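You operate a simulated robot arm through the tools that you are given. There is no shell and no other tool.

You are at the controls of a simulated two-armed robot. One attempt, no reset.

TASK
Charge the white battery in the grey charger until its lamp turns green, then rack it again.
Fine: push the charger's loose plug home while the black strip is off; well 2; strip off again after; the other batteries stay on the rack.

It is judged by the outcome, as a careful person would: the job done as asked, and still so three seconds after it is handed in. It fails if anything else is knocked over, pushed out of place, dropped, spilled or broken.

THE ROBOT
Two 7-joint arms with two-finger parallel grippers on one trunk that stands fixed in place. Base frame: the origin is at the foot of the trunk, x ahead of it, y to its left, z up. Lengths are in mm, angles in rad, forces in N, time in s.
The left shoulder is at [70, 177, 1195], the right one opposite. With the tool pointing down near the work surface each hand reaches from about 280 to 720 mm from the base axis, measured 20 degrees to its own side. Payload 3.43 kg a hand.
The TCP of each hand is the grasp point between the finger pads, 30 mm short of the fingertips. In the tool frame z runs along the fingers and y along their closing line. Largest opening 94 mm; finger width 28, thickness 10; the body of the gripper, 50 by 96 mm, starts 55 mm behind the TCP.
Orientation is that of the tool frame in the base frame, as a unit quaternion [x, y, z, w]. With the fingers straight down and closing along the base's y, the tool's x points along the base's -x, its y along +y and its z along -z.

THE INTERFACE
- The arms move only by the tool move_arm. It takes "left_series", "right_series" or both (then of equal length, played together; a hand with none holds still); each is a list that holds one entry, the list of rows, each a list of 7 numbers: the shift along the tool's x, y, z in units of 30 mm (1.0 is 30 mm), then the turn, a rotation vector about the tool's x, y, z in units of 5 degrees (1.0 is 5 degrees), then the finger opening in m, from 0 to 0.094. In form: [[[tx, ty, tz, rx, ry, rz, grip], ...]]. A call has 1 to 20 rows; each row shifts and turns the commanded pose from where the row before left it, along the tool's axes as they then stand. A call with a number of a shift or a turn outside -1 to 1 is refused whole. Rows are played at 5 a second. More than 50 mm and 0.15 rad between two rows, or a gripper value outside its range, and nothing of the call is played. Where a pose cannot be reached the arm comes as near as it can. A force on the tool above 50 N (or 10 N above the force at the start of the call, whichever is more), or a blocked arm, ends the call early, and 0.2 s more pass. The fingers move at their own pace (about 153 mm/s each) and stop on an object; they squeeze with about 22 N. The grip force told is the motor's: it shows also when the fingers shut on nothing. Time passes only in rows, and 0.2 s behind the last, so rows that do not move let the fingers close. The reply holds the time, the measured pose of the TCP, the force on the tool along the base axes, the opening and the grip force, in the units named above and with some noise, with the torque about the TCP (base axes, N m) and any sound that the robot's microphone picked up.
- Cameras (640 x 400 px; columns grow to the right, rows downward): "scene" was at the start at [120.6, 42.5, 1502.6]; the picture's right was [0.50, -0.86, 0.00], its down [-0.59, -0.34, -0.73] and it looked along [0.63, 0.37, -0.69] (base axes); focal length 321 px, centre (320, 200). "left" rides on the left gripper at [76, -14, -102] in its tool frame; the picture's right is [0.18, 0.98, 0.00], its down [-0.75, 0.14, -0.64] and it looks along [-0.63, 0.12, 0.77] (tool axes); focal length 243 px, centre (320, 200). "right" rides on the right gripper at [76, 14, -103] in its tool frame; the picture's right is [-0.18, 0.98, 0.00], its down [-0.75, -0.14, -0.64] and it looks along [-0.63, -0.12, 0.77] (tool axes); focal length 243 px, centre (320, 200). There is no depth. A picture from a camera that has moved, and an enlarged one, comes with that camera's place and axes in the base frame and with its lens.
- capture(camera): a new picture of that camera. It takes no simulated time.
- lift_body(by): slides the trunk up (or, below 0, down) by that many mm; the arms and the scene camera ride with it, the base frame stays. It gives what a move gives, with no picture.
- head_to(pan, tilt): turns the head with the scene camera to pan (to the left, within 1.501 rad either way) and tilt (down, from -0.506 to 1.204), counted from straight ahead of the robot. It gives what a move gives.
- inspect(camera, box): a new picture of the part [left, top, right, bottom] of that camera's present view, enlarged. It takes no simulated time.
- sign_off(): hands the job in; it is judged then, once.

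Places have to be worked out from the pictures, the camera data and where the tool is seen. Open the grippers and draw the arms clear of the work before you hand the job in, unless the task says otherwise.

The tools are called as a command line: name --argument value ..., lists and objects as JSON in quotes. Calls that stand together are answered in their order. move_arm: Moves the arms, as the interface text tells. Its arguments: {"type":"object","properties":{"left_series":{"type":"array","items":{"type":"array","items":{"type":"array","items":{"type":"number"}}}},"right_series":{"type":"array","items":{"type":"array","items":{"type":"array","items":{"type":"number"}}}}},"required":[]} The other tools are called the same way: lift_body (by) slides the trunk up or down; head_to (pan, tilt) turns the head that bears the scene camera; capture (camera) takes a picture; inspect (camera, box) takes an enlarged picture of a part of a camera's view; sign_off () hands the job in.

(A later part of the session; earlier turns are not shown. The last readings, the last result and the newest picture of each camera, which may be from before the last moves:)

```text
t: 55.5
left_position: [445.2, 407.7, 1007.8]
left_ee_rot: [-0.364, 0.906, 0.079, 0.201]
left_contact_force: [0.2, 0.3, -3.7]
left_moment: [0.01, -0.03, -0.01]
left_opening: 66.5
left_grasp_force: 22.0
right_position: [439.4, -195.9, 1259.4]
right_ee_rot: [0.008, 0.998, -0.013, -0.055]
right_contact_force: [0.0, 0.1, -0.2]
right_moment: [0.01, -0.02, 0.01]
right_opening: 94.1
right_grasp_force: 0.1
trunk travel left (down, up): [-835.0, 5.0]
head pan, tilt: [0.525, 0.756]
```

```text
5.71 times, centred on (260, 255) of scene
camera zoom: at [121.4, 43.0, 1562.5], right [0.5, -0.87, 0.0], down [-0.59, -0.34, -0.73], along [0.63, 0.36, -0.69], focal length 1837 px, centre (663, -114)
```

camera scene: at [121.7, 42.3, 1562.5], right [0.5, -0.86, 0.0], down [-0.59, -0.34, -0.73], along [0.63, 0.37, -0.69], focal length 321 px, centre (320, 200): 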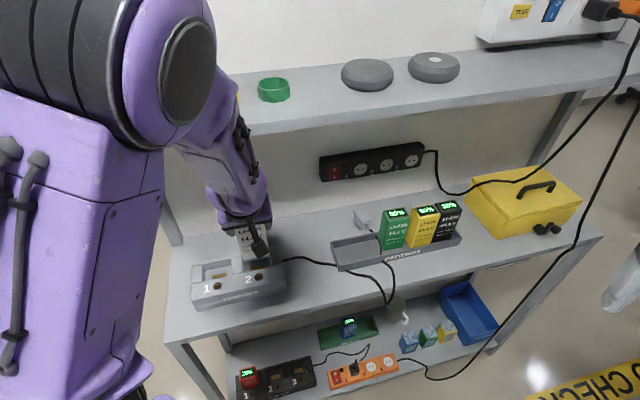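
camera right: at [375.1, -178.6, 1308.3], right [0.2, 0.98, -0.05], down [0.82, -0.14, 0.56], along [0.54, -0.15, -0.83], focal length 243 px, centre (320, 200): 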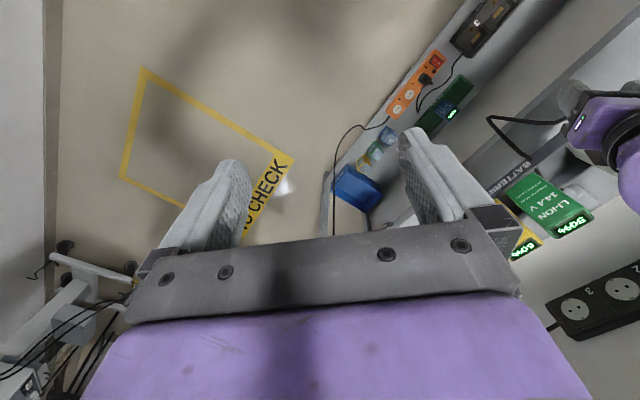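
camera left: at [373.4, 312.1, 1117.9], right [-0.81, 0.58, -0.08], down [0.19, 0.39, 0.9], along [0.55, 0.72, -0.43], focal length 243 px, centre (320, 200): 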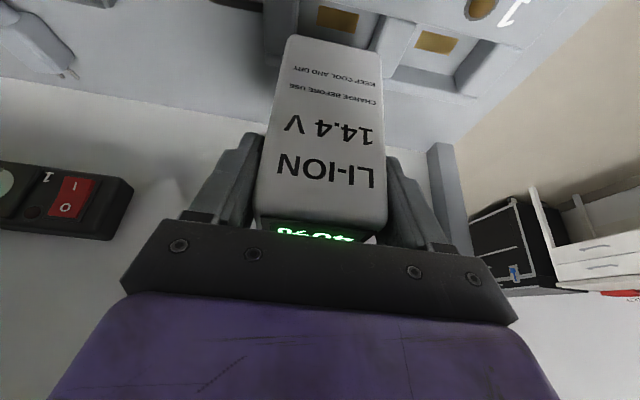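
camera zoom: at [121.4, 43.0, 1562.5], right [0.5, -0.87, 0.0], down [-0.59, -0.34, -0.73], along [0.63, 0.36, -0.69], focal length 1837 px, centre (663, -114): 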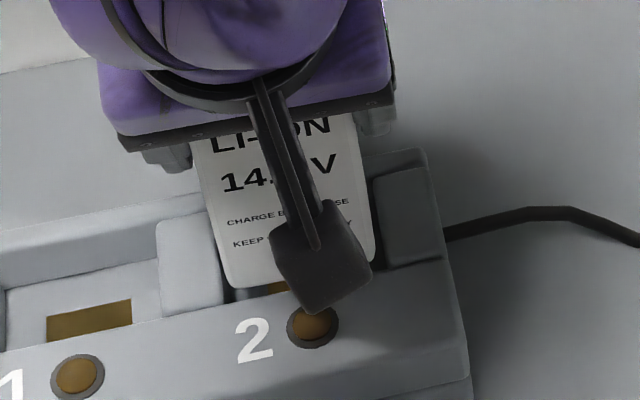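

The edges are parallel now. The well is about 51 mm deep against a battery of about 43, so the battery should be some 2.5 mm nearer the front and 2 mm more to +u; I apply that and lower gently.

move_arm --left_series '[[[0.075, -0.067, -0.035, 0, 0, 0, 0.04], [0.042, 0, 0.09, 0, 0, 0, 0.04], [0.042, 0, 0.09, 0, 0, 0, 0.04], [0, 0, 0, 0, 0, 0, 0.04]]]'

inspect --camera "left" --box '[240, 0, 440, 125]'

inspect --camera "scene" --box '[220, 220, 300, 290]'

```text
t: 56.5
left_position: [444.9, 403.2, 1003.1]
left_ee_rot: [-0.363, 0.906, 0.08, 0.205]
left_contact_force: [2.1, 3.1, 10.7]
left_moment: [0.35, 0.33, -0.12]
left_opening: 66.4
left_grasp_force: 22.1
right_position: [438.4, -196.2, 1259.5]
right_ee_rot: [0.008, 0.998, -0.014, -0.055]
right_contact_force: [-0.1, -0.1, -0.3]
right_moment: [-0.01, 0.04, 0.01]
right_opening: 94.1
right_grasp_force: 0.1
trunk travel left (down, up): [-835.0, 5.0]
head pan, tilt: [0.525, 0.756]
```

```text
3.20 times, centred on (340, 62) of left
camera zoom: at [370.2, 315.5, 1063.7], right [-0.8, 0.6, -0.08], down [0.19, 0.39, 0.9], along [0.57, 0.7, -0.42], focal length 776 px, centre (256, 640)
```

zoom: 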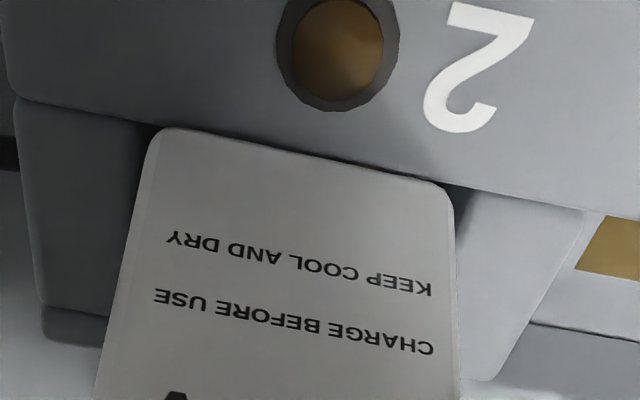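

```text
5.71 times, centred on (260, 255) of scene
camera zoom: at [119.7, 41.8, 1562.9], right [0.5, -0.86, 0.0], down [-0.59, -0.34, -0.73], along [0.63, 0.37, -0.69], focal length 1837 px, centre (663, -114)
```

zoom: 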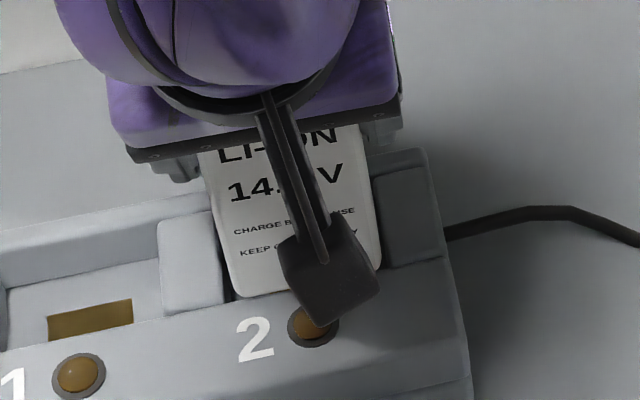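

The force now acts at the battery's left side, on the divider. I lift 4 mm, shift 1.7 mm to +u and lower again.

move_arm --left_series '[[[-0.057, -0.057, -0.12, 0, 0, 0, 0.04], [0.042, 0, 0.09, 0, 0, 0, 0.04], [0.042, 0, 0.09, 0, 0, 0, 0.04], [0.042, 0, 0.09, 0, 0, 0, 0.04], [0, 0, 0, 0, 0, 0, 0.04]]]'

inspect --camera "left" --box '[240, 0, 440, 125]'

inspect --camera "scene" --box '[220, 220, 300, 290]'

```text
t: 57.7
left_position: [443.6, 401.6, 997.9]
left_ee_rot: [-0.364, 0.905, 0.079, 0.203]
left_contact_force: [-0.8, 7.0, 17.2]
left_moment: [0.24, 0.34, 0.19]
left_opening: 66.4
left_grasp_force: 21.7
right_position: [438.1, -196.6, 1259.1]
right_ee_rot: [0.008, 0.998, -0.014, -0.054]
right_contact_force: [-0.1, -0.3, 0.6]
right_moment: [-0.01, -0.01, -0.01]
right_opening: 93.9
right_grasp_force: 0.1
trunk travel left (down, up): [-835.0, 5.0]
head pan, tilt: [0.525, 0.756]
```

```text
3.20 times, centred on (340, 62) of left
camera zoom: at [370.4, 314.1, 1059.0], right [-0.8, 0.59, -0.08], down [0.19, 0.39, 0.9], along [0.57, 0.71, -0.42], focal length 776 px, centre (256, 640)
```

zoom: 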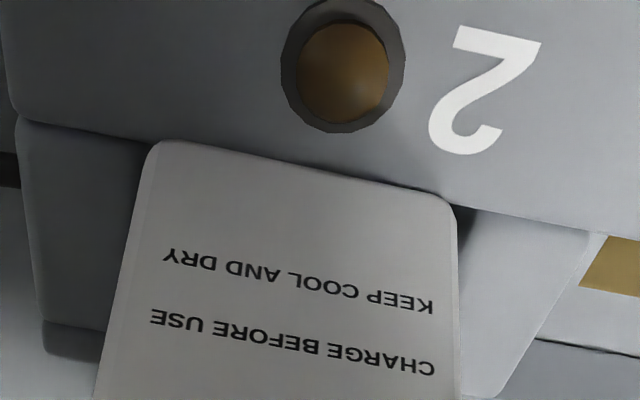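

```text
5.71 times, centred on (260, 255) of scene
camera zoom: at [117.9, 41.8, 1562.9], right [0.5, -0.86, 0.0], down [-0.59, -0.34, -0.73], along [0.63, 0.37, -0.68], focal length 1837 px, centre (663, -114)
```

zoom: 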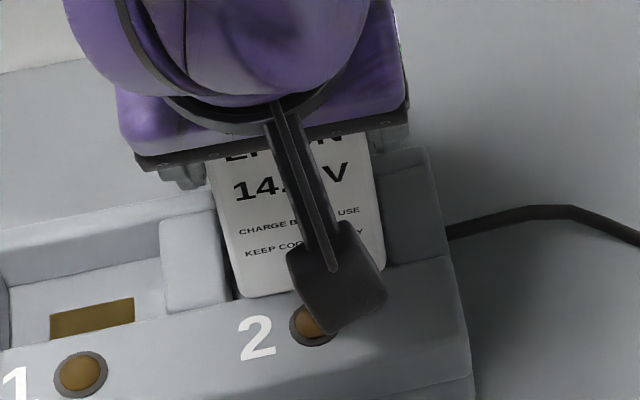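

The contact level stays near z 901.5, so the console edge must be lower and about 5 mm further in than I assumed: the battery front still rides on it. I lift clear, move 4.5 mm further in and 1.5 mm to -u, and look again.

move_arm --left_series '[[[-0.142, 0, -0.3, 0, 0, 0, 0.04], [-0.136, 0.05, 0.064, 0, 0, 0, 0.04], [0, 0, 0, 0, 0, 0, 0.04]]]'

inspect --camera "left" --box '[240, 0, 440, 125]'

inspect --camera "scene" --box '[220, 220, 300, 290]'

```text
t: 58.5
left_position: [447.7, 406.5, 1007.4]
left_ee_rot: [-0.364, 0.906, 0.08, 0.202]
left_contact_force: [0.6, -1.0, -5.0]
left_moment: [-0.02, 0.01, -0.01]
left_opening: 66.1
left_grasp_force: 21.6
right_position: [440.8, -196.6, 1258.4]
right_ee_rot: [0.009, 0.998, -0.014, -0.055]
right_contact_force: [-0.9, 0.5, -0.1]
right_moment: [-0.02, 0.0, 0.02]
right_opening: 93.9
right_grasp_force: 0.0
trunk travel left (down, up): [-835.0, 5.0]
head pan, tilt: [0.525, 0.756]
```

```text
3.20 times, centred on (340, 62) of left
camera zoom: at [374.8, 318.7, 1067.2], right [-0.8, 0.6, -0.08], down [0.2, 0.39, 0.9], along [0.57, 0.7, -0.43], focal length 776 px, centre (256, 640)
```

zoom: 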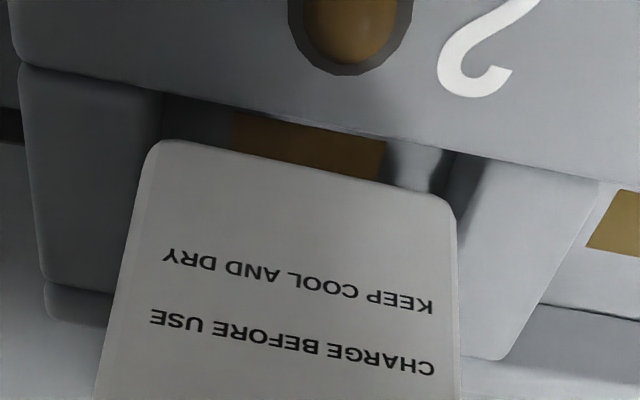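

```text
5.71 times, centred on (260, 255) of scene
camera zoom: at [121.6, 43.5, 1562.4], right [0.5, -0.87, 0.0], down [-0.59, -0.34, -0.73], along [0.63, 0.36, -0.69], focal length 1837 px, centre (663, -114)
```

zoom: 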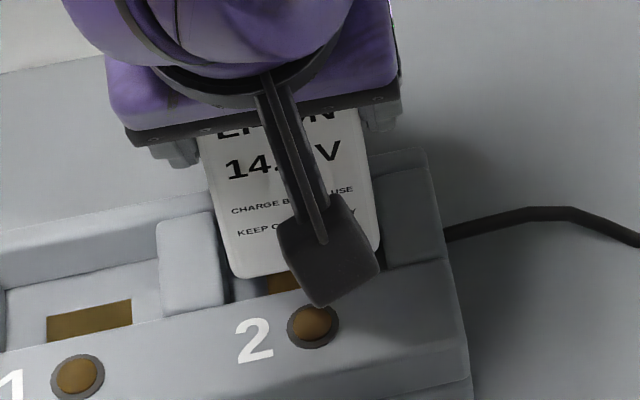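

Gap at the front is now about 4 mm, edges parallel, and the battery is within about 1 mm of centre in u. I shift 0.8 mm to -u and lower 12 mm.

move_arm --left_series '[[[0.042, 0.027, 0.09, 0, 0, 0, 0.04], [0.042, 0, 0.09, 0, 0, 0, 0.04], [0.042, 0, 0.09, 0, 0, 0, 0.04], [0.042, 0, 0.09, 0, 0, 0, 0.04], [0, 0, 0, 0, 0, 0, 0.04]]]'

capture --camera "left"

inspect --camera "left" --box '[240, 0, 440, 125]'

inspect --camera "scene" --box '[220, 220, 300, 290]'

```text
t: 59.7
left_position: [445.6, 406.6, 997.5]
left_ee_rot: [-0.364, 0.905, 0.08, 0.204]
left_contact_force: [0.8, 5.2, 17.5]
left_moment: [0.4, 0.44, -0.06]
left_opening: 66.5
left_grasp_force: 22.4
right_position: [438.1, -198.1, 1260.1]
right_ee_rot: [0.009, 0.998, -0.013, -0.053]
right_contact_force: [-0.4, -0.4, 1.5]
right_moment: [0.04, 0.0, -0.02]
right_opening: 93.9
right_grasp_force: 0.0
trunk travel left (down, up): [-835.0, 5.0]
head pan, tilt: [0.525, 0.756]
```

```text
taken
camera left: at [373.3, 318.3, 1056.6], right [-0.8, 0.6, -0.08], down [0.19, 0.39, 0.9], along [0.57, 0.71, -0.42], focal length 243 px, centre (320, 200)
```

left: 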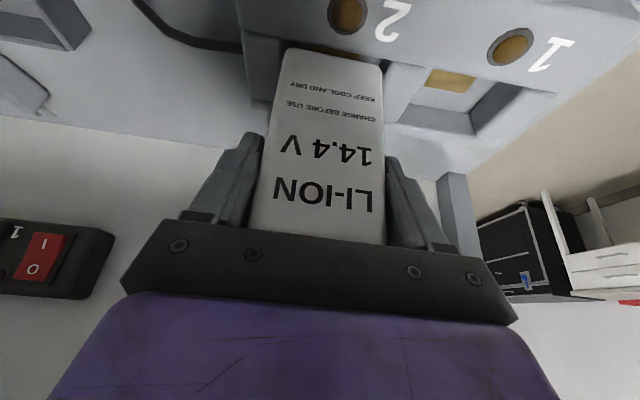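

```text
3.20 times, centred on (340, 62) of left
camera zoom: at [373.3, 318.3, 1056.6], right [-0.8, 0.6, -0.08], down [0.19, 0.39, 0.9], along [0.57, 0.71, -0.42], focal length 776 px, centre (256, 640)
```

zoom: 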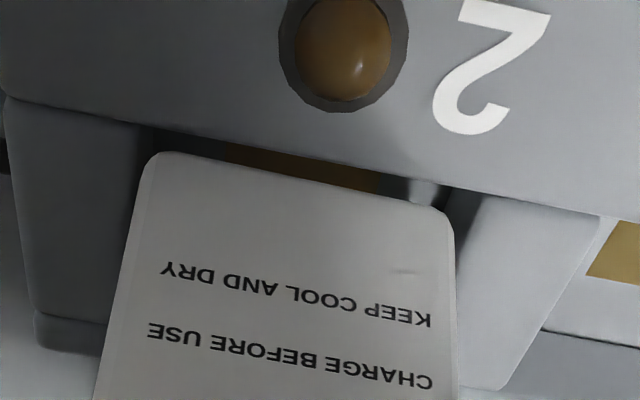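

```text
5.71 times, centred on (260, 255) of scene
camera zoom: at [119.0, 41.6, 1563.0], right [0.5, -0.86, 0.0], down [-0.59, -0.34, -0.73], along [0.63, 0.37, -0.68], focal length 1837 px, centre (663, -114)
```

zoom: 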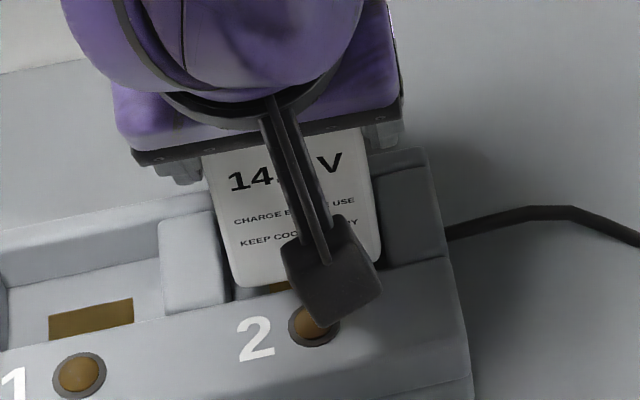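

The force pattern suggests the battery is resting on the well's rim, within about a millimetre of dropping in. I ease off to a light press and slide 1 mm towards -u to feel for the opening.

move_arm --left_series '[[[-0.0213, 0, -0.045, 0, 0, 0, 0.04], [0, 0.035, 0, 0, 0, 0, 0.04], [0, 0, 0, 0, 0, 0, 0.04]]]'

```text
t: 60.5
left_position: [445.4, 406.7, 996.3]
left_ee_rot: [-0.362, 0.907, 0.078, 0.202]
left_contact_force: [4.2, 0.1, 7.1]
left_moment: [-0.04, -0.1, 0.01]
left_opening: 66.3
left_grasp_force: 22.0
right_position: [440.6, -197.7, 1258.7]
right_ee_rot: [0.01, 0.998, -0.013, -0.055]
right_contact_force: [-0.5, -0.2, 0.0]
right_moment: [-0.02, 0.01, 0.02]
right_opening: 94.0
right_grasp_force: 0.1
trunk travel left (down, up): [-835.0, 5.0]
head pan, tilt: [0.525, 0.756]
```

The battery sank slightly while the force dropped, which looks promising. I go on another 0.7 mm to -u with a slight downward press.

move_arm --left_series '[[[0.0142, 0.023, 0.03, 0, 0, 0, 0.04], [0.0142, 0, 0.03, 0, 0, 0, 0.04], [0, 0, 0, 0, 0, 0, 0.04]]]'

inspect --camera "left" --box '[240, 0, 440, 125]'

inspect --camera "scene" --box '[220, 220, 300, 290]'

```text
t: 61.3
left_position: [446.5, 405.8, 997.1]
left_ee_rot: [-0.364, 0.905, 0.08, 0.204]
left_contact_force: [4.8, -0.1, 17.5]
left_moment: [0.18, 0.27, -0.03]
left_opening: 66.5
left_grasp_force: 22.2
right_position: [439.3, -198.8, 1258.8]
right_ee_rot: [0.008, 0.998, -0.012, -0.056]
right_contact_force: [1.1, -0.4, 0.1]
right_moment: [-0.05, 0.01, -0.04]
right_opening: 94.1
right_grasp_force: 0.0
trunk travel left (down, up): [-835.0, 5.0]
head pan, tilt: [0.525, 0.756]
```

```text
3.20 times, centred on (340, 62) of left
camera zoom: at [372.6, 317.8, 1056.2], right [-0.8, 0.6, -0.08], down [0.2, 0.38, 0.9], along [0.57, 0.71, -0.42], focal length 776 px, centre (256, 640)
```

zoom: 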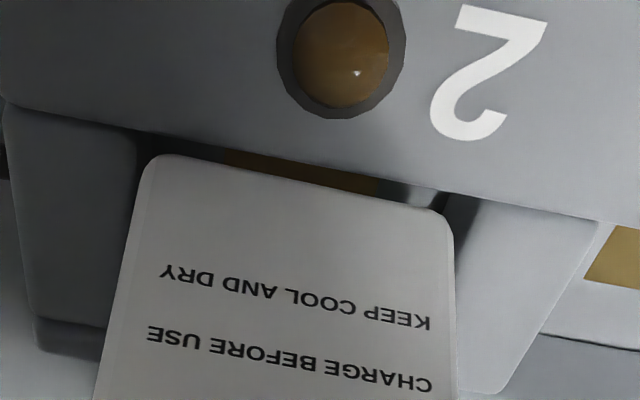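

```text
5.71 times, centred on (260, 255) of scene
camera zoom: at [119.9, 40.2, 1562.9], right [0.5, -0.87, 0.0], down [-0.59, -0.34, -0.73], along [0.63, 0.37, -0.69], focal length 1837 px, centre (663, -114)
```

zoom: 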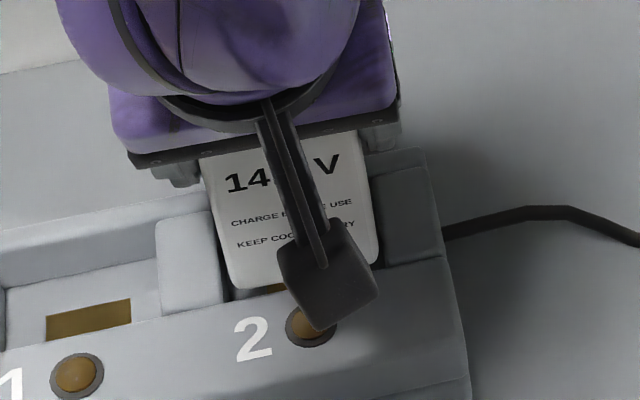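

The lateral reading is just friction; the battery is still on the rim. I lift 8 mm to read the free pose and view the gaps again before a careful search.

move_arm --left_series '[[[-0.113, 0, -0.241, 0, 0, 0, 0.04], [0, 0, 0, 0, 0, 0, 0.04], [0, 0, 0, 0, 0, 0, 0.04]]]'

inspect --camera "left" --box '[260, 0, 420, 100]'

inspect --camera "scene" --box '[230, 235, 290, 280]'

capture --camera "right"

```text
t: 62.1
left_position: [445.7, 406.7, 1001.5]
left_ee_rot: [-0.364, 0.906, 0.08, 0.202]
left_contact_force: [-0.9, 0.2, -4.5]
left_moment: [-0.02, 0.02, 0.0]
left_opening: 66.4
left_grasp_force: 22.2
right_position: [440.8, -196.7, 1258.7]
right_ee_rot: [0.009, 0.998, -0.013, -0.055]
right_contact_force: [0.5, 0.3, 0.2]
right_moment: [-0.01, 0.01, -0.01]
right_opening: 94.1
right_grasp_force: 0.0
trunk travel left (down, up): [-835.0, 5.0]
head pan, tilt: [0.525, 0.756]
```

```text
4.00 times, centred on (340, 50) of left
camera zoom: at [372.9, 319.4, 1062.3], right [-0.8, 0.6, -0.08], down [0.2, 0.39, 0.9], along [0.57, 0.7, -0.43], focal length 970 px, centre (240, 800)
```

zoom: 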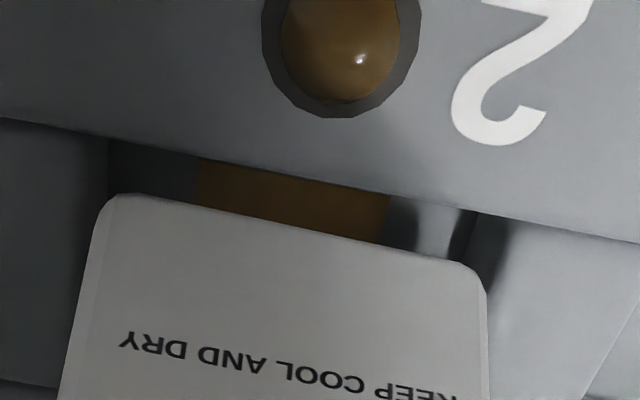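

```text
8.89 times, centred on (260, 258) of scene
camera zoom: at [121.4, 42.9, 1562.4], right [0.5, -0.86, 0.0], down [-0.59, -0.34, -0.73], along [0.63, 0.36, -0.69], focal length 2857 px, centre (853, -311)
```

zoom: 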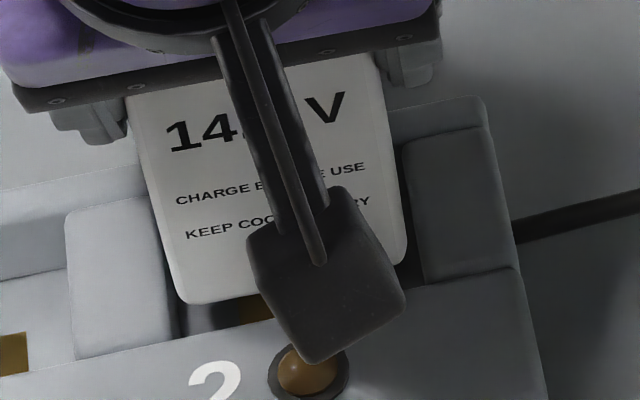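

```text
taken
camera right: at [375.7, -178.0, 1368.1], right [0.2, 0.98, -0.05], down [0.82, -0.14, 0.56], along [0.54, -0.15, -0.83], focal length 243 px, centre (320, 200)
```

right: 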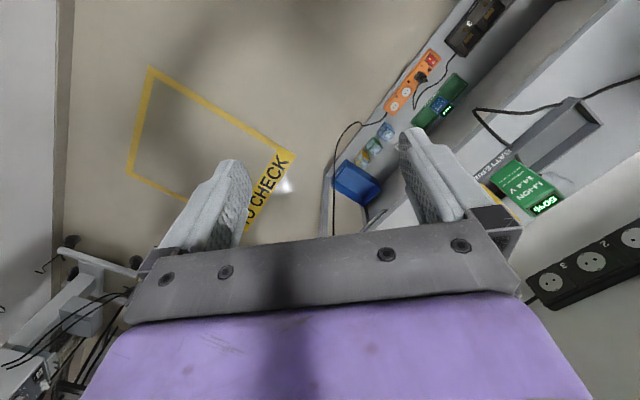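

At this free pose the battery is centred in u, with a front gap of about 6 mm, so its rear is probably on the back rim now, while earlier its front was on the console. I move 3 mm towards the front and press down lightly.

move_arm --left_series '[[[0.09, 0, -0.043, 0, 0, 0, 0.04], [0.042, 0, 0.09, 0, 0, 0, 0.04], [0.028, 0, 0.06, 0, 0, 0, 0.04], [0, 0, 0, 0, 0, 0, 0.04]]]'

inspect --camera "left" --box '[260, 0, 420, 100]'

```text
t: 63.1
left_position: [444.5, 405.5, 999.1]
left_ee_rot: [-0.363, 0.906, 0.079, 0.203]
left_contact_force: [0.4, -0.8, -5.6]
left_moment: [-0.01, -0.01, 0.0]
left_opening: 66.3
left_grasp_force: 21.7
right_position: [440.7, -195.7, 1258.8]
right_ee_rot: [0.009, 0.998, -0.013, -0.056]
right_contact_force: [0.1, 0.4, 1.1]
right_moment: [-0.01, 0.03, 0.0]
right_opening: 93.8
right_grasp_force: 0.1
trunk travel left (down, up): [-835.0, 5.0]
head pan, tilt: [0.525, 0.756]
```

```text
4.00 times, centred on (340, 50) of left
camera zoom: at [370.8, 318.0, 1058.4], right [-0.8, 0.6, -0.08], down [0.2, 0.39, 0.9], along [0.57, 0.7, -0.43], focal length 970 px, centre (240, 800)
```

zoom: 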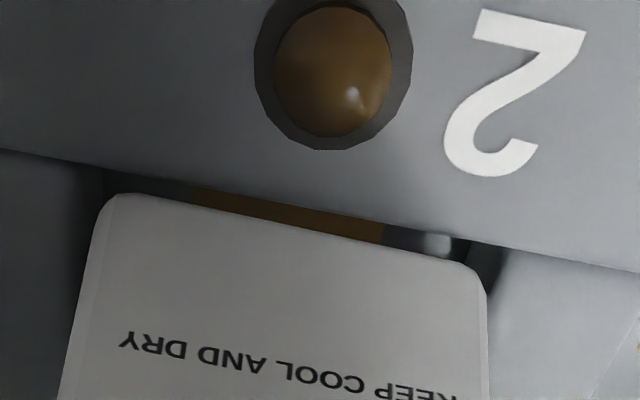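

No contact yet, with about a 3 mm gap left. I lower in 2 mm steps.

move_arm --left_series '[[[0.028, 0, 0.06, 0, 0, 0, 0.04], [0.028, 0, 0.06, 0, 0, 0, 0.04], [0, 0, 0, 0, 0, 0, 0.04]]]'

inspect --camera "left" --box '[260, 0, 420, 100]'

```text
t: 63.9
left_position: [443.5, 404.9, 996.2]
left_ee_rot: [-0.363, 0.905, 0.08, 0.205]
left_contact_force: [-2.1, 3.0, 27.5]
left_moment: [0.2, 0.7, 0.14]
left_opening: 66.2
left_grasp_force: 19.2
right_position: [437.8, -197.2, 1259.9]
right_ee_rot: [0.008, 0.998, -0.013, -0.055]
right_contact_force: [0.4, 0.5, 0.1]
right_moment: [-0.04, 0.01, 0.01]
right_opening: 94.1
right_grasp_force: 0.0
trunk travel left (down, up): [-835.0, 5.0]
head pan, tilt: [0.525, 0.756]
```

```text
4.00 times, centred on (340, 50) of left
camera zoom: at [370.2, 317.4, 1055.3], right [-0.8, 0.6, -0.08], down [0.19, 0.38, 0.9], along [0.57, 0.71, -0.42], focal length 970 px, centre (240, 800)
```

zoom: 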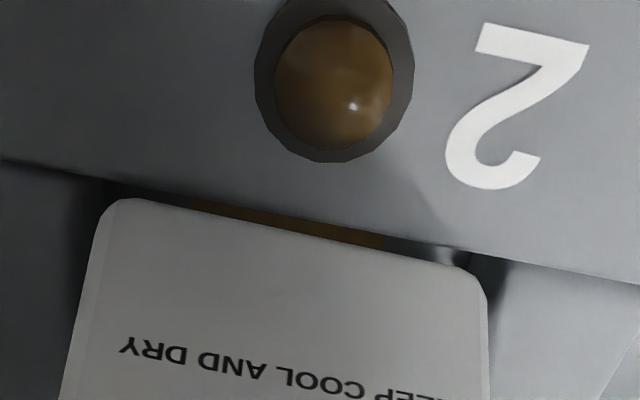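

Still stopping at the same level, so my picture of the well's shape is off. I lift the battery and move it 100 mm to the right, so the wrist camera can see the empty well, and take views at two heights.

move_arm --left_series '[[[-0.284, 0, -0.602, 0, 0, 0, 0.04], [-0.284, 0, -0.602, 0, 0, 0, 0.04], [-0.284, 0, -0.602, 0, 0, 0, 0.04], [0, -0.9, 0, 0, 0, 0, 0.04], [0, -0.9, 0, 0, 0, 0, 0.04], [0, -0.9, 0, 0, 0, 0, 0.04], [0, -0.9, 0, 0, 0, 0, 0.04], [0, 0, 0, 0, 0, 0, 0.04]]]'

capture --camera "left"

inspect --camera "scene" --box '[180, 220, 310, 316]'

```text
t: 65.7
left_position: [518.5, 329.0, 1052.3]
left_ee_rot: [-0.364, 0.906, 0.079, 0.203]
left_contact_force: [0.7, -0.2, -4.1]
left_moment: [-0.01, 0.0, 0.03]
left_opening: 66.4
left_grasp_force: 21.7
right_position: [440.0, -196.4, 1259.5]
right_ee_rot: [0.009, 0.998, -0.013, -0.055]
right_contact_force: [1.1, 0.8, -0.3]
right_moment: [0.01, 0.01, -0.02]
right_opening: 94.1
right_grasp_force: 0.1
trunk travel left (down, up): [-835.0, 5.0]
head pan, tilt: [0.525, 0.756]
```

```text
taken
camera left: at [445.1, 240.6, 1112.7], right [-0.8, 0.59, -0.08], down [0.2, 0.39, 0.9], along [0.57, 0.7, -0.43], focal length 243 px, centre (320, 200)
```

left: 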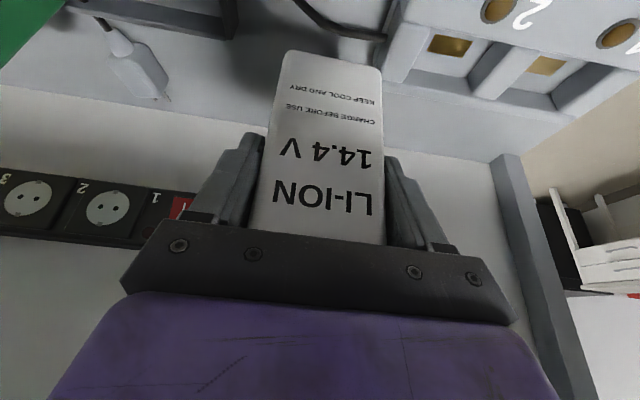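

```text
4.17 times, centred on (245, 268) of scene
camera zoom: at [121.1, 43.1, 1562.5], right [0.5, -0.87, 0.0], down [-0.59, -0.34, -0.73], along [0.63, 0.36, -0.69], focal length 1339 px, centre (632, -83)
```

zoom: 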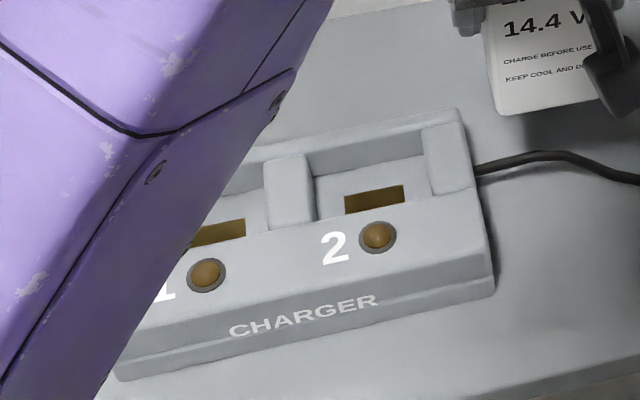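

The well is clearly visible now. I zoom in with the wrist camera from this new place to triangulate the console edge, posts and floor with a good baseline.

inspect --camera "left" --box '[360, 0, 640, 140]'

inspect --camera "scene" --box '[220, 235, 290, 285]'

```text
2.29 times, centred on (500, 70) of left
camera zoom: at [445.1, 240.6, 1112.7], right [-0.8, 0.59, -0.08], down [0.2, 0.39, 0.9], along [0.57, 0.7, -0.43], focal length 555 px, centre (-91, 497)
```

zoom: 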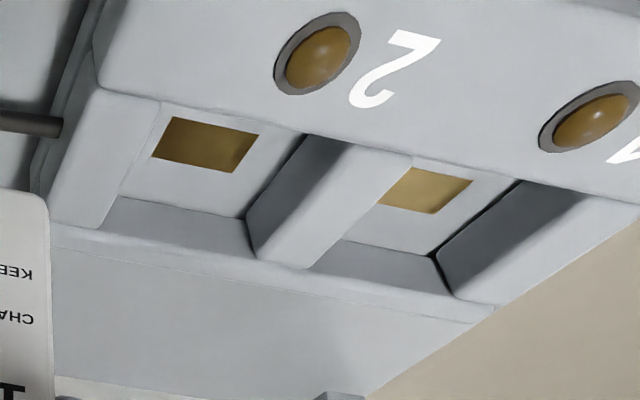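

```text
8.00 times, centred on (255, 260) of scene
camera zoom: at [121.1, 43.1, 1562.5], right [0.5, -0.87, 0.0], down [-0.59, -0.34, -0.73], along [0.63, 0.36, -0.69], focal length 2571 px, centre (840, -280)
```

zoom: 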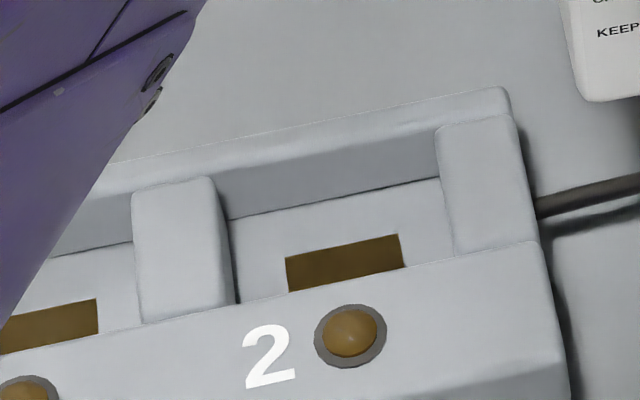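

This settles the shape: rim at z 902.4, opening u -8.3 to 58.9 (centre 25.6), v 587 to 636, floor at z 881. The battery (66.4 wide) was too far back on most tries; the right spot is TCP u 27.7, v 597.3. I carry it back there and stop just above the rim.

move_arm --left_series '[[[0.015, 0.886, -0.007, 0, 0, 0, 0.04], [0.015, 0.886, -0.007, 0, 0, 0, 0.04], [0.015, 0.886, -0.007, 0, 0, 0, 0.04], [0.015, 0.886, -0.007, 0, 0, 0, 0.04], [0.298, 0, 0.632, 0, 0, 0, 0.04], [0.298, 0, 0.632, 0, 0, 0, 0.04], [0, 0, 0, 0, 0, 0, 0.04], [0, 0, 0, 0, 0, 0, 0.04]]]'

inspect --camera "left" --box '[260, 0, 420, 100]'

inspect --camera "scene" --box '[230, 235, 290, 280]'

```text
t: 67.5
left_position: [443.8, 403.8, 1011.1]
left_ee_rot: [-0.364, 0.906, 0.079, 0.201]
left_contact_force: [0.1, 0.4, -4.5]
left_moment: [-0.02, 0.03, 0.02]
left_opening: 66.4
left_grasp_force: 21.5
right_position: [440.3, -196.8, 1259.6]
right_ee_rot: [0.009, 0.998, -0.013, -0.056]
right_contact_force: [0.7, -0.1, 0.4]
right_moment: [0.0, -0.01, -0.01]
right_opening: 94.3
right_grasp_force: 0.0
trunk travel left (down, up): [-835.0, 5.0]
head pan, tilt: [0.525, 0.756]
```

```text
4.00 times, centred on (340, 50) of left
camera zoom: at [370.7, 315.8, 1071.2], right [-0.8, 0.6, -0.08], down [0.2, 0.39, 0.9], along [0.57, 0.7, -0.43], focal length 970 px, centre (240, 800)
```

zoom: 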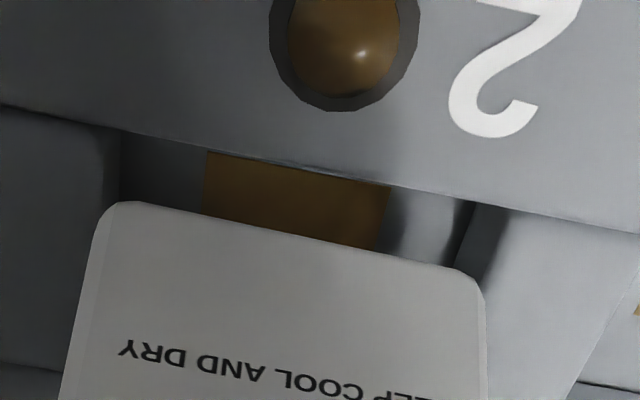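

```text
8.89 times, centred on (260, 258) of scene
camera zoom: at [121.3, 42.9, 1562.5], right [0.5, -0.86, 0.0], down [-0.59, -0.34, -0.73], along [0.63, 0.36, -0.69], focal length 2857 px, centre (853, -311)
```

zoom: 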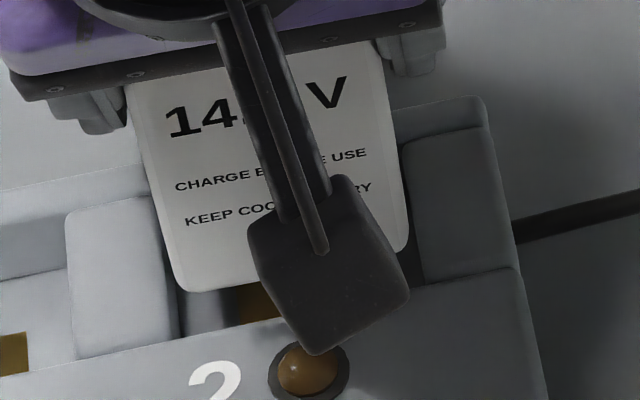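

The free pose is u 28.3, v 599.3, 2 mm behind the target. I correct 2 mm forward and 0.5 mm to -u while lowering to just above the rim.

move_arm --left_series '[[[0.145, 0.02, 0.152, 0, 0, 0, 0.04], [0.085, 0, 0.181, 0, 0, 0, 0.04], [0, 0, 0, 0, 0, 0, 0.04], [0, 0, 0, 0, 0, 0, 0.04]]]'

inspect --camera "left" --box '[260, 0, 420, 100]'

```text
t: 68.5
left_position: [440.9, 403.0, 998.1]
left_ee_rot: [-0.363, 0.906, 0.079, 0.202]
left_contact_force: [-0.5, 0.6, -4.1]
left_moment: [-0.03, 0.02, -0.01]
left_opening: 66.3
left_grasp_force: 22.1
right_position: [439.6, -196.7, 1259.6]
right_ee_rot: [0.009, 0.998, -0.013, -0.055]
right_contact_force: [0.7, 0.1, 1.0]
right_moment: [-0.02, -0.05, 0.0]
right_opening: 94.0
right_grasp_force: 0.1
trunk travel left (down, up): [-835.0, 5.0]
head pan, tilt: [0.525, 0.756]
```

```text
4.00 times, centred on (340, 50) of left
camera zoom: at [368.2, 315.0, 1059.8], right [-0.8, 0.6, -0.08], down [0.2, 0.39, 0.9], along [0.57, 0.7, -0.43], focal length 970 px, centre (240, 800)
```

zoom: 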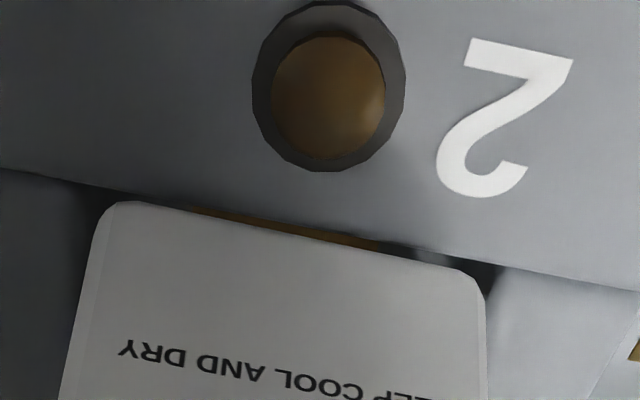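

The front gap is only a millimetre or two here. I shift 1 mm back in, 0.6 mm to +u, and lower in 1.5 mm steps.

move_arm --left_series '[[[-0.03, -0.02, 0.014, 0, 0, 0, 0.04], [0.021, 0, 0.045, 0, 0, 0, 0.04], [0.021, 0, 0.045, 0, 0, 0, 0.04], [0.021, 0, 0.045, 0, 0, 0, 0.04], [0, 0, 0, 0, 0, 0, 0.04]]]'

inspect --camera "left" --box '[260, 0, 420, 100]'

```text
t: 69.7
left_position: [443.2, 403.2, 995.7]
left_ee_rot: [-0.364, 0.906, 0.079, 0.202]
left_contact_force: [0.4, 0.0, -5.5]
left_moment: [0.01, 0.0, 0.0]
left_opening: 66.6
left_grasp_force: 22.1
right_position: [439.3, -196.4, 1259.5]
right_ee_rot: [0.009, 0.998, -0.013, -0.056]
right_contact_force: [-0.1, 0.8, -0.1]
right_moment: [-0.01, -0.01, -0.01]
right_opening: 94.2
right_grasp_force: 0.0
trunk travel left (down, up): [-835.0, 5.0]
head pan, tilt: [0.525, 0.756]
```

```text
4.00 times, centred on (340, 50) of left
camera zoom: at [370.1, 315.4, 1055.8], right [-0.8, 0.6, -0.08], down [0.2, 0.39, 0.9], along [0.57, 0.7, -0.43], focal length 970 px, centre (240, 800)
```

zoom: 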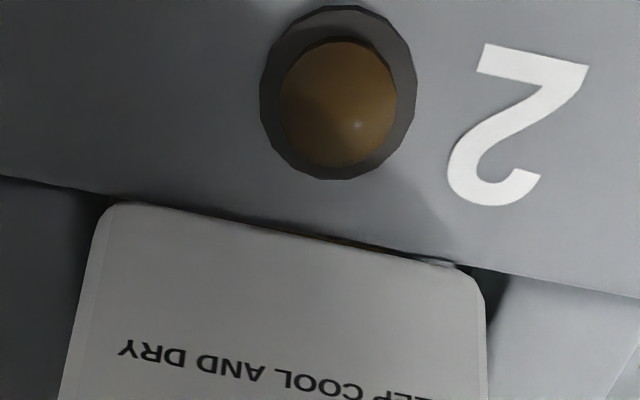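

No contact at a level below all previous stops, and the lower edge is disappearing behind the console: it is entering the well. I continue in small steps.

move_arm --left_series '[[[0.021, 0, 0.045, 0, 0, 0, 0.04], [0.021, 0, 0.045, 0, 0, 0, 0.04], [0, 0, 0, 0, 0, 0, 0.04]]]'

inspect --camera "left" --box '[260, 0, 420, 100]'

```text
t: 70.5
left_position: [443.0, 402.4, 994.2]
left_ee_rot: [-0.363, 0.905, 0.081, 0.205]
left_contact_force: [-2.7, 2.2, 27.8]
left_moment: [0.35, 0.69, 0.17]
left_opening: 66.0
left_grasp_force: 19.3
right_position: [437.4, -197.6, 1260.0]
right_ee_rot: [0.009, 0.998, -0.012, -0.054]
right_contact_force: [0.1, 0.0, 0.4]
right_moment: [0.0, 0.02, -0.01]
right_opening: 94.0
right_grasp_force: 0.0
trunk travel left (down, up): [-835.0, 5.0]
head pan, tilt: [0.525, 0.756]
```

```text
4.00 times, centred on (340, 50) of left
camera zoom: at [369.1, 314.5, 1054.6], right [-0.8, 0.6, -0.08], down [0.19, 0.38, 0.9], along [0.57, 0.71, -0.42], focal length 970 px, centre (240, 800)
```

zoom: 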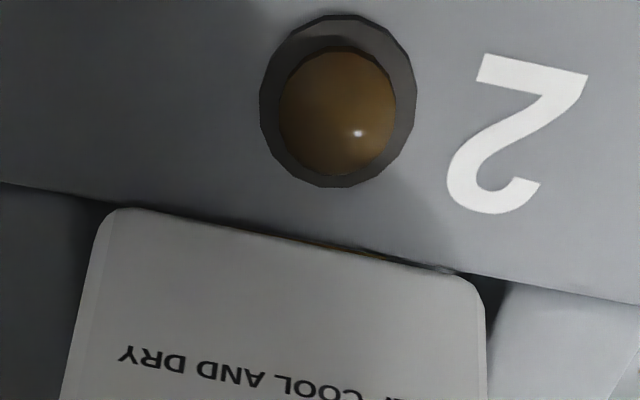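

Contact again at the rim, and taking the moment at face value it acts on the left side, on the divider. I ease the press to a light touch and slide step by step towards +u, feeling for the drop.

move_arm --left_series '[[[-0.03, 0, -0.063, 0, 0, 0, 0.04], [0, -0.035, 0, 0, 0, 0, 0.04], [0, 0, 0, 0, 0, 0, 0.04]]]'

```text
t: 71.3
left_position: [443.0, 401.7, 993.9]
left_ee_rot: [-0.364, 0.906, 0.08, 0.201]
left_contact_force: [-0.1, 1.5, 3.0]
left_moment: [-0.14, -0.06, 0.04]
left_opening: 66.3
left_grasp_force: 22.1
right_position: [438.3, -196.7, 1259.1]
right_ee_rot: [0.009, 0.998, -0.013, -0.056]
right_contact_force: [-0.1, 0.1, 0.3]
right_moment: [0.03, -0.02, 0.02]
right_opening: 93.8
right_grasp_force: 0.0
trunk travel left (down, up): [-835.0, 5.0]
head pan, tilt: [0.525, 0.756]
```

The touch has moved to the right side, so the fit lies between the last two positions. I go back 0.4 mm and press slightly.

move_arm --left_series '[[[0, 0.013, 0, 0, 0, 0, 0.04], [0.014, 0, 0.03, 0, 0, 0, 0.04], [0, 0, 0, 0, 0, 0, 0.04]]]'

inspect --camera "left" --box '[260, 0, 420, 100]'

inspect --camera "scene" --box '[230, 235, 290, 280]'

```text
t: 72.1
left_position: [443.5, 402.3, 994.9]
left_ee_rot: [-0.363, 0.906, 0.08, 0.203]
left_contact_force: [-0.4, -0.6, 6.4]
left_moment: [-0.08, 0.49, -0.02]
left_opening: 66.2
left_grasp_force: 21.9
right_position: [438.8, -198.0, 1258.6]
right_ee_rot: [0.009, 0.998, -0.012, -0.054]
right_contact_force: [0.2, -0.3, 0.6]
right_moment: [-0.03, 0.0, 0.01]
right_opening: 94.0
right_grasp_force: 0.0
trunk travel left (down, up): [-835.0, 5.0]
head pan, tilt: [0.525, 0.756]
```

```text
4.00 times, centred on (340, 50) of left
camera zoom: at [369.0, 313.8, 1054.8], right [-0.8, 0.6, -0.08], down [0.2, 0.39, 0.9], along [0.57, 0.7, -0.43], focal length 970 px, centre (240, 800)
```

zoom: 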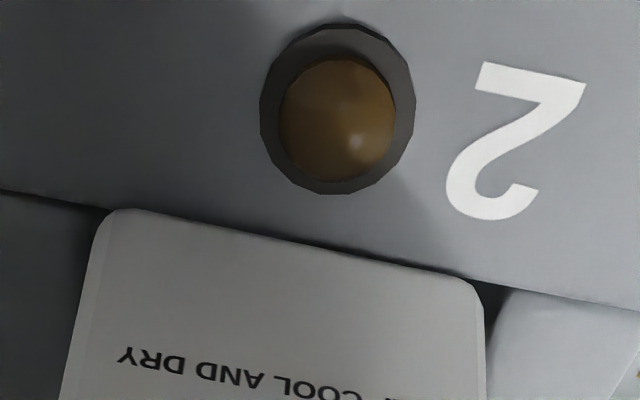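

```text
8.89 times, centred on (260, 258) of scene
camera zoom: at [119.3, 41.2, 1562.8], right [0.5, -0.87, 0.0], down [-0.59, -0.34, -0.73], along [0.63, 0.37, -0.69], focal length 2857 px, centre (853, -311)
```

zoom: 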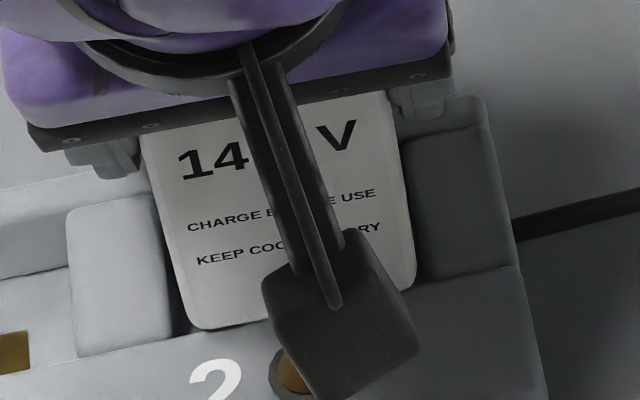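

By the scene view there is room on both sides, so front and back fit is what matters: the well is only about 2.5 mm deeper than the battery, needing v near 599.2. I lift 3 mm to read the free pose.

move_arm --left_series '[[[-0.043, 0, -0.09, 0, 0, 0, 0.04], [-0.027, 0, 0.013, 0, 0, 0, 0.04], [0, 0, 0, 0, 0, 0, 0.04], [0, 0, 0, 0, 0, 0, 0.04]]]'

move_arm --left_series '[[[0, 0, 0, 0, 0, 0, 0.04]]]'

move_arm --left_series '[[[0, 0, 0, 0, 0, 0, 0.04]]]'

```text
t: 73.1
left_position: [444.9, 402.2, 996.1]
left_ee_rot: [-0.364, 0.906, 0.08, 0.202]
left_contact_force: [-0.1, 0.3, -4.2]
left_moment: [-0.03, 0.01, 0.01]
left_opening: 66.3
left_grasp_force: 22.4
right_position: [441.0, -195.8, 1259.9]
right_ee_rot: [0.009, 0.998, -0.015, -0.055]
right_contact_force: [0.1, -0.3, 0.4]
right_moment: [0.02, 0.0, -0.02]
right_opening: 93.9
right_grasp_force: 0.1
trunk travel left (down, up): [-835.0, 5.0]
head pan, tilt: [0.525, 0.756]
```

```text
t: 73.5
left_position: [445.9, 404.1, 995.5]
left_ee_rot: [-0.363, 0.906, 0.079, 0.202]
left_contact_force: [0.5, -0.2, -4.3]
left_moment: [-0.04, 0.04, -0.02]
left_opening: 66.6
left_grasp_force: 22.2
right_position: [440.7, -196.7, 1258.6]
right_ee_rot: [0.009, 0.998, -0.013, -0.054]
right_contact_force: [-0.4, -0.5, 0.2]
right_moment: [-0.03, 0.01, 0.01]
right_opening: 94.4
right_grasp_force: 0.1
trunk travel left (down, up): [-835.0, 5.0]
head pan, tilt: [0.525, 0.756]
```

```text
t: 73.9
left_position: [444.4, 403.3, 997.1]
left_ee_rot: [-0.364, 0.906, 0.079, 0.202]
left_contact_force: [-0.2, -1.0, -4.1]
left_moment: [-0.03, 0.01, -0.01]
left_opening: 66.3
left_grasp_force: 22.4
right_position: [440.0, -197.6, 1258.0]
right_ee_rot: [0.009, 0.998, -0.013, -0.055]
right_contact_force: [0.5, -0.1, -0.5]
right_moment: [0.02, 0.02, -0.02]
right_opening: 94.2
right_grasp_force: 0.1
trunk travel left (down, up): [-835.0, 5.0]
head pan, tilt: [0.525, 0.756]
```

The readings carry about 1 mm of noise; averaged, the hand is at u 29.6, v 599.8. I lower 4 mm in fine steps from here.

move_arm --left_series '[[[0.014, 0, 0.03, 0, 0, 0, 0.04], [0.014, 0, 0.03, 0, 0, 0, 0.04], [0.014, 0, 0.03, 0, 0, 0, 0.04], [0, 0, 0, 0, 0, 0, 0.04]]]'

inspect --camera "left" --box '[260, 0, 420, 100]'

```text
t: 74.9
left_position: [444.0, 402.9, 994.1]
left_ee_rot: [-0.364, 0.906, 0.08, 0.202]
left_contact_force: [0.2, 0.9, 6.4]
left_moment: [0.24, 0.33, -0.07]
left_opening: 66.8
left_grasp_force: 22.2
right_position: [439.6, -197.5, 1258.7]
right_ee_rot: [0.01, 0.998, -0.014, -0.054]
right_contact_force: [0.0, -0.3, -0.6]
right_moment: [-0.01, -0.03, 0.02]
right_opening: 93.9
right_grasp_force: 0.0
trunk travel left (down, up): [-835.0, 5.0]
head pan, tilt: [0.525, 0.756]
```

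```text
4.00 times, centred on (340, 50) of left
camera zoom: at [370.8, 315.4, 1054.7], right [-0.8, 0.6, -0.08], down [0.2, 0.39, 0.9], along [0.57, 0.7, -0.42], focal length 970 px, centre (240, 800)
```

zoom: 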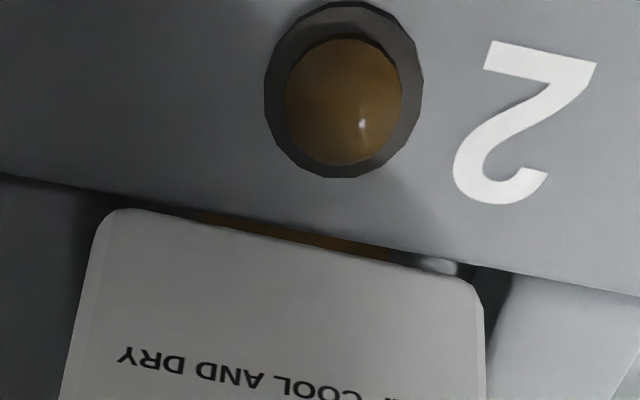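

With this light press the contact is cleanly at the battery's left edge. I slide 0.8 mm to +u while keeping the light press.

move_arm --left_series '[[[-0.007, -0.027, -0.015, 0, 0, 0, 0.04], [0, 0, 0, 0, 0, 0, 0.04]]]'

move_arm --left_series '[[[0.007, 0, 0.015, 0, 0, 0, 0.04], [0, 0, 0, 0, 0, 0, 0.04]]]'

```text
t: 75.5
left_position: [443.5, 403.9, 995.5]
left_ee_rot: [-0.364, 0.906, 0.079, 0.203]
left_contact_force: [1.1, 4.1, 8.1]
left_moment: [0.45, 0.33, -0.14]
left_opening: 66.3
left_grasp_force: 21.6
right_position: [439.0, -197.1, 1258.7]
right_ee_rot: [0.009, 0.998, -0.013, -0.055]
right_contact_force: [0.1, 0.7, 0.5]
right_moment: [0.0, 0.01, -0.03]
right_opening: 94.0
right_grasp_force: 0.0
trunk travel left (down, up): [-835.0, 5.0]
head pan, tilt: [0.525, 0.756]
```

```text
t: 76.1
left_position: [443.0, 402.8, 994.7]
left_ee_rot: [-0.363, 0.906, 0.08, 0.204]
left_contact_force: [2.8, 4.6, 16.7]
left_moment: [0.39, 0.19, -0.07]
left_opening: 66.4
left_grasp_force: 22.9
right_position: [438.6, -196.3, 1258.9]
right_ee_rot: [0.008, 0.998, -0.013, -0.055]
right_contact_force: [-0.1, -0.1, 0.0]
right_moment: [0.0, 0.03, -0.02]
right_opening: 94.1
right_grasp_force: 0.0
trunk travel left (down, up): [-835.0, 5.0]
head pan, tilt: [0.525, 0.756]
```

The load now acts at the front-left with a push towards +v, so the front edge is on the console again, as the arm gives way forward under load. I lift slightly, move 1.5 mm in and 0.3 mm to +u, and press again.

move_arm --left_series '[[[-0.035, 0, -0.075, 0, 0, 0, 0.04], [-0.045, -0.01, 0.021, 0, 0, 0, 0.04], [0.021, 0, 0.045, 0, 0, 0, 0.04], [0, 0, 0, 0, 0, 0, 0.04]]]'

move_arm --left_series '[[[0.014, 0, 0.03, 0, 0, 0, 0.04], [0, 0, 0, 0, 0, 0, 0.04]]]'

```text
t: 77.1
left_position: [444.4, 404.1, 994.8]
left_ee_rot: [-0.364, 0.906, 0.079, 0.202]
left_contact_force: [-2.1, 0.3, 0.0]
left_moment: [-0.07, 0.36, -0.02]
left_opening: 66.5
left_grasp_force: 21.8
right_position: [439.1, -196.9, 1259.7]
right_ee_rot: [0.008, 0.998, -0.014, -0.055]
right_contact_force: [0.6, 0.8, 0.1]
right_moment: [0.02, -0.02, -0.01]
right_opening: 94.0
right_grasp_force: 0.1
trunk travel left (down, up): [-835.0, 5.0]
head pan, tilt: [0.525, 0.756]
```

```text
t: 77.7
left_position: [444.8, 403.8, 994.4]
left_ee_rot: [-0.363, 0.906, 0.08, 0.203]
left_contact_force: [-3.3, 1.9, 7.2]
left_moment: [0.27, 0.63, 0.07]
left_opening: 66.5
left_grasp_force: 22.0
right_position: [437.4, -197.0, 1259.6]
right_ee_rot: [0.009, 0.998, -0.015, -0.054]
right_contact_force: [0.7, -1.0, -1.1]
right_moment: [0.0, 0.0, 0.0]
right_opening: 94.1
right_grasp_force: 0.1
trunk travel left (down, up): [-835.0, 5.0]
head pan, tilt: [0.525, 0.756]
```

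The light contact stays on the left side. I shift another 1.5 mm to +u at this depth after a tiny lift, then press lightly again.

move_arm --left_series '[[[-0.028, 0, -0.06, 0, 0, 0, 0.04], [0, -0.05, 0, 0, 0, 0, 0.04], [0.021, 0, 0.045, 0, 0, 0, 0.04], [0, 0, 0, 0, 0, 0, 0.04]]]'

move_arm --left_series '[[[0.014, 0, 0.03, 0, 0, 0, 0.04], [0, 0, 0, 0, 0, 0, 0.04]]]'

inspect --camera "left" --box '[260, 0, 420, 100]'

```text
t: 78.7
left_position: [446.0, 403.8, 994.2]
left_ee_rot: [-0.365, 0.905, 0.079, 0.202]
left_contact_force: [-9.0, 6.3, 0.8]
left_moment: [0.32, 0.68, 0.26]
left_opening: 66.4
left_grasp_force: 22.3
right_position: [436.8, -195.1, 1258.9]
right_ee_rot: [0.009, 0.998, -0.014, -0.054]
right_contact_force: [0.6, 0.7, -0.3]
right_moment: [0.01, -0.02, -0.02]
right_opening: 94.0
right_grasp_force: 0.1
trunk travel left (down, up): [-835.0, 5.0]
head pan, tilt: [0.525, 0.756]
```

```text
t: 79.3
left_position: [444.4, 402.8, 992.8]
left_ee_rot: [-0.364, 0.905, 0.079, 0.205]
left_contact_force: [-8.4, 11.6, 11.9]
left_moment: [0.51, 0.77, 0.25]
left_opening: 66.3
left_grasp_force: 22.2
right_position: [437.8, -194.5, 1260.7]
right_ee_rot: [0.008, 0.998, -0.014, -0.054]
right_contact_force: [0.0, 0.8, 0.6]
right_moment: [-0.02, -0.06, -0.01]
right_opening: 93.9
right_grasp_force: 0.0
trunk travel left (down, up): [-835.0, 5.0]
head pan, tilt: [0.525, 0.756]
```

```text
4.00 times, centred on (340, 50) of left
camera zoom: at [371.7, 315.5, 1054.5], right [-0.8, 0.59, -0.08], down [0.19, 0.39, 0.9], along [0.57, 0.7, -0.42], focal length 970 px, centre (240, 800)
```

zoom: 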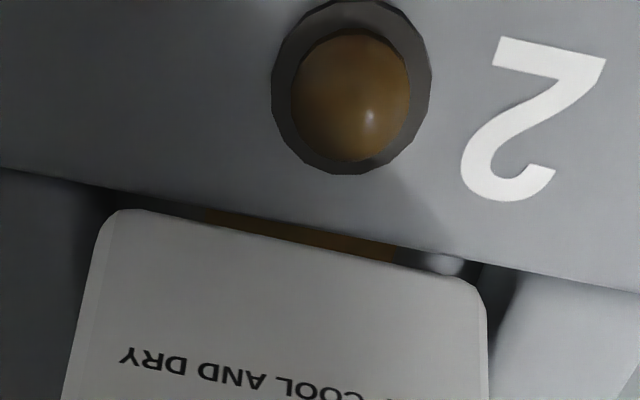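

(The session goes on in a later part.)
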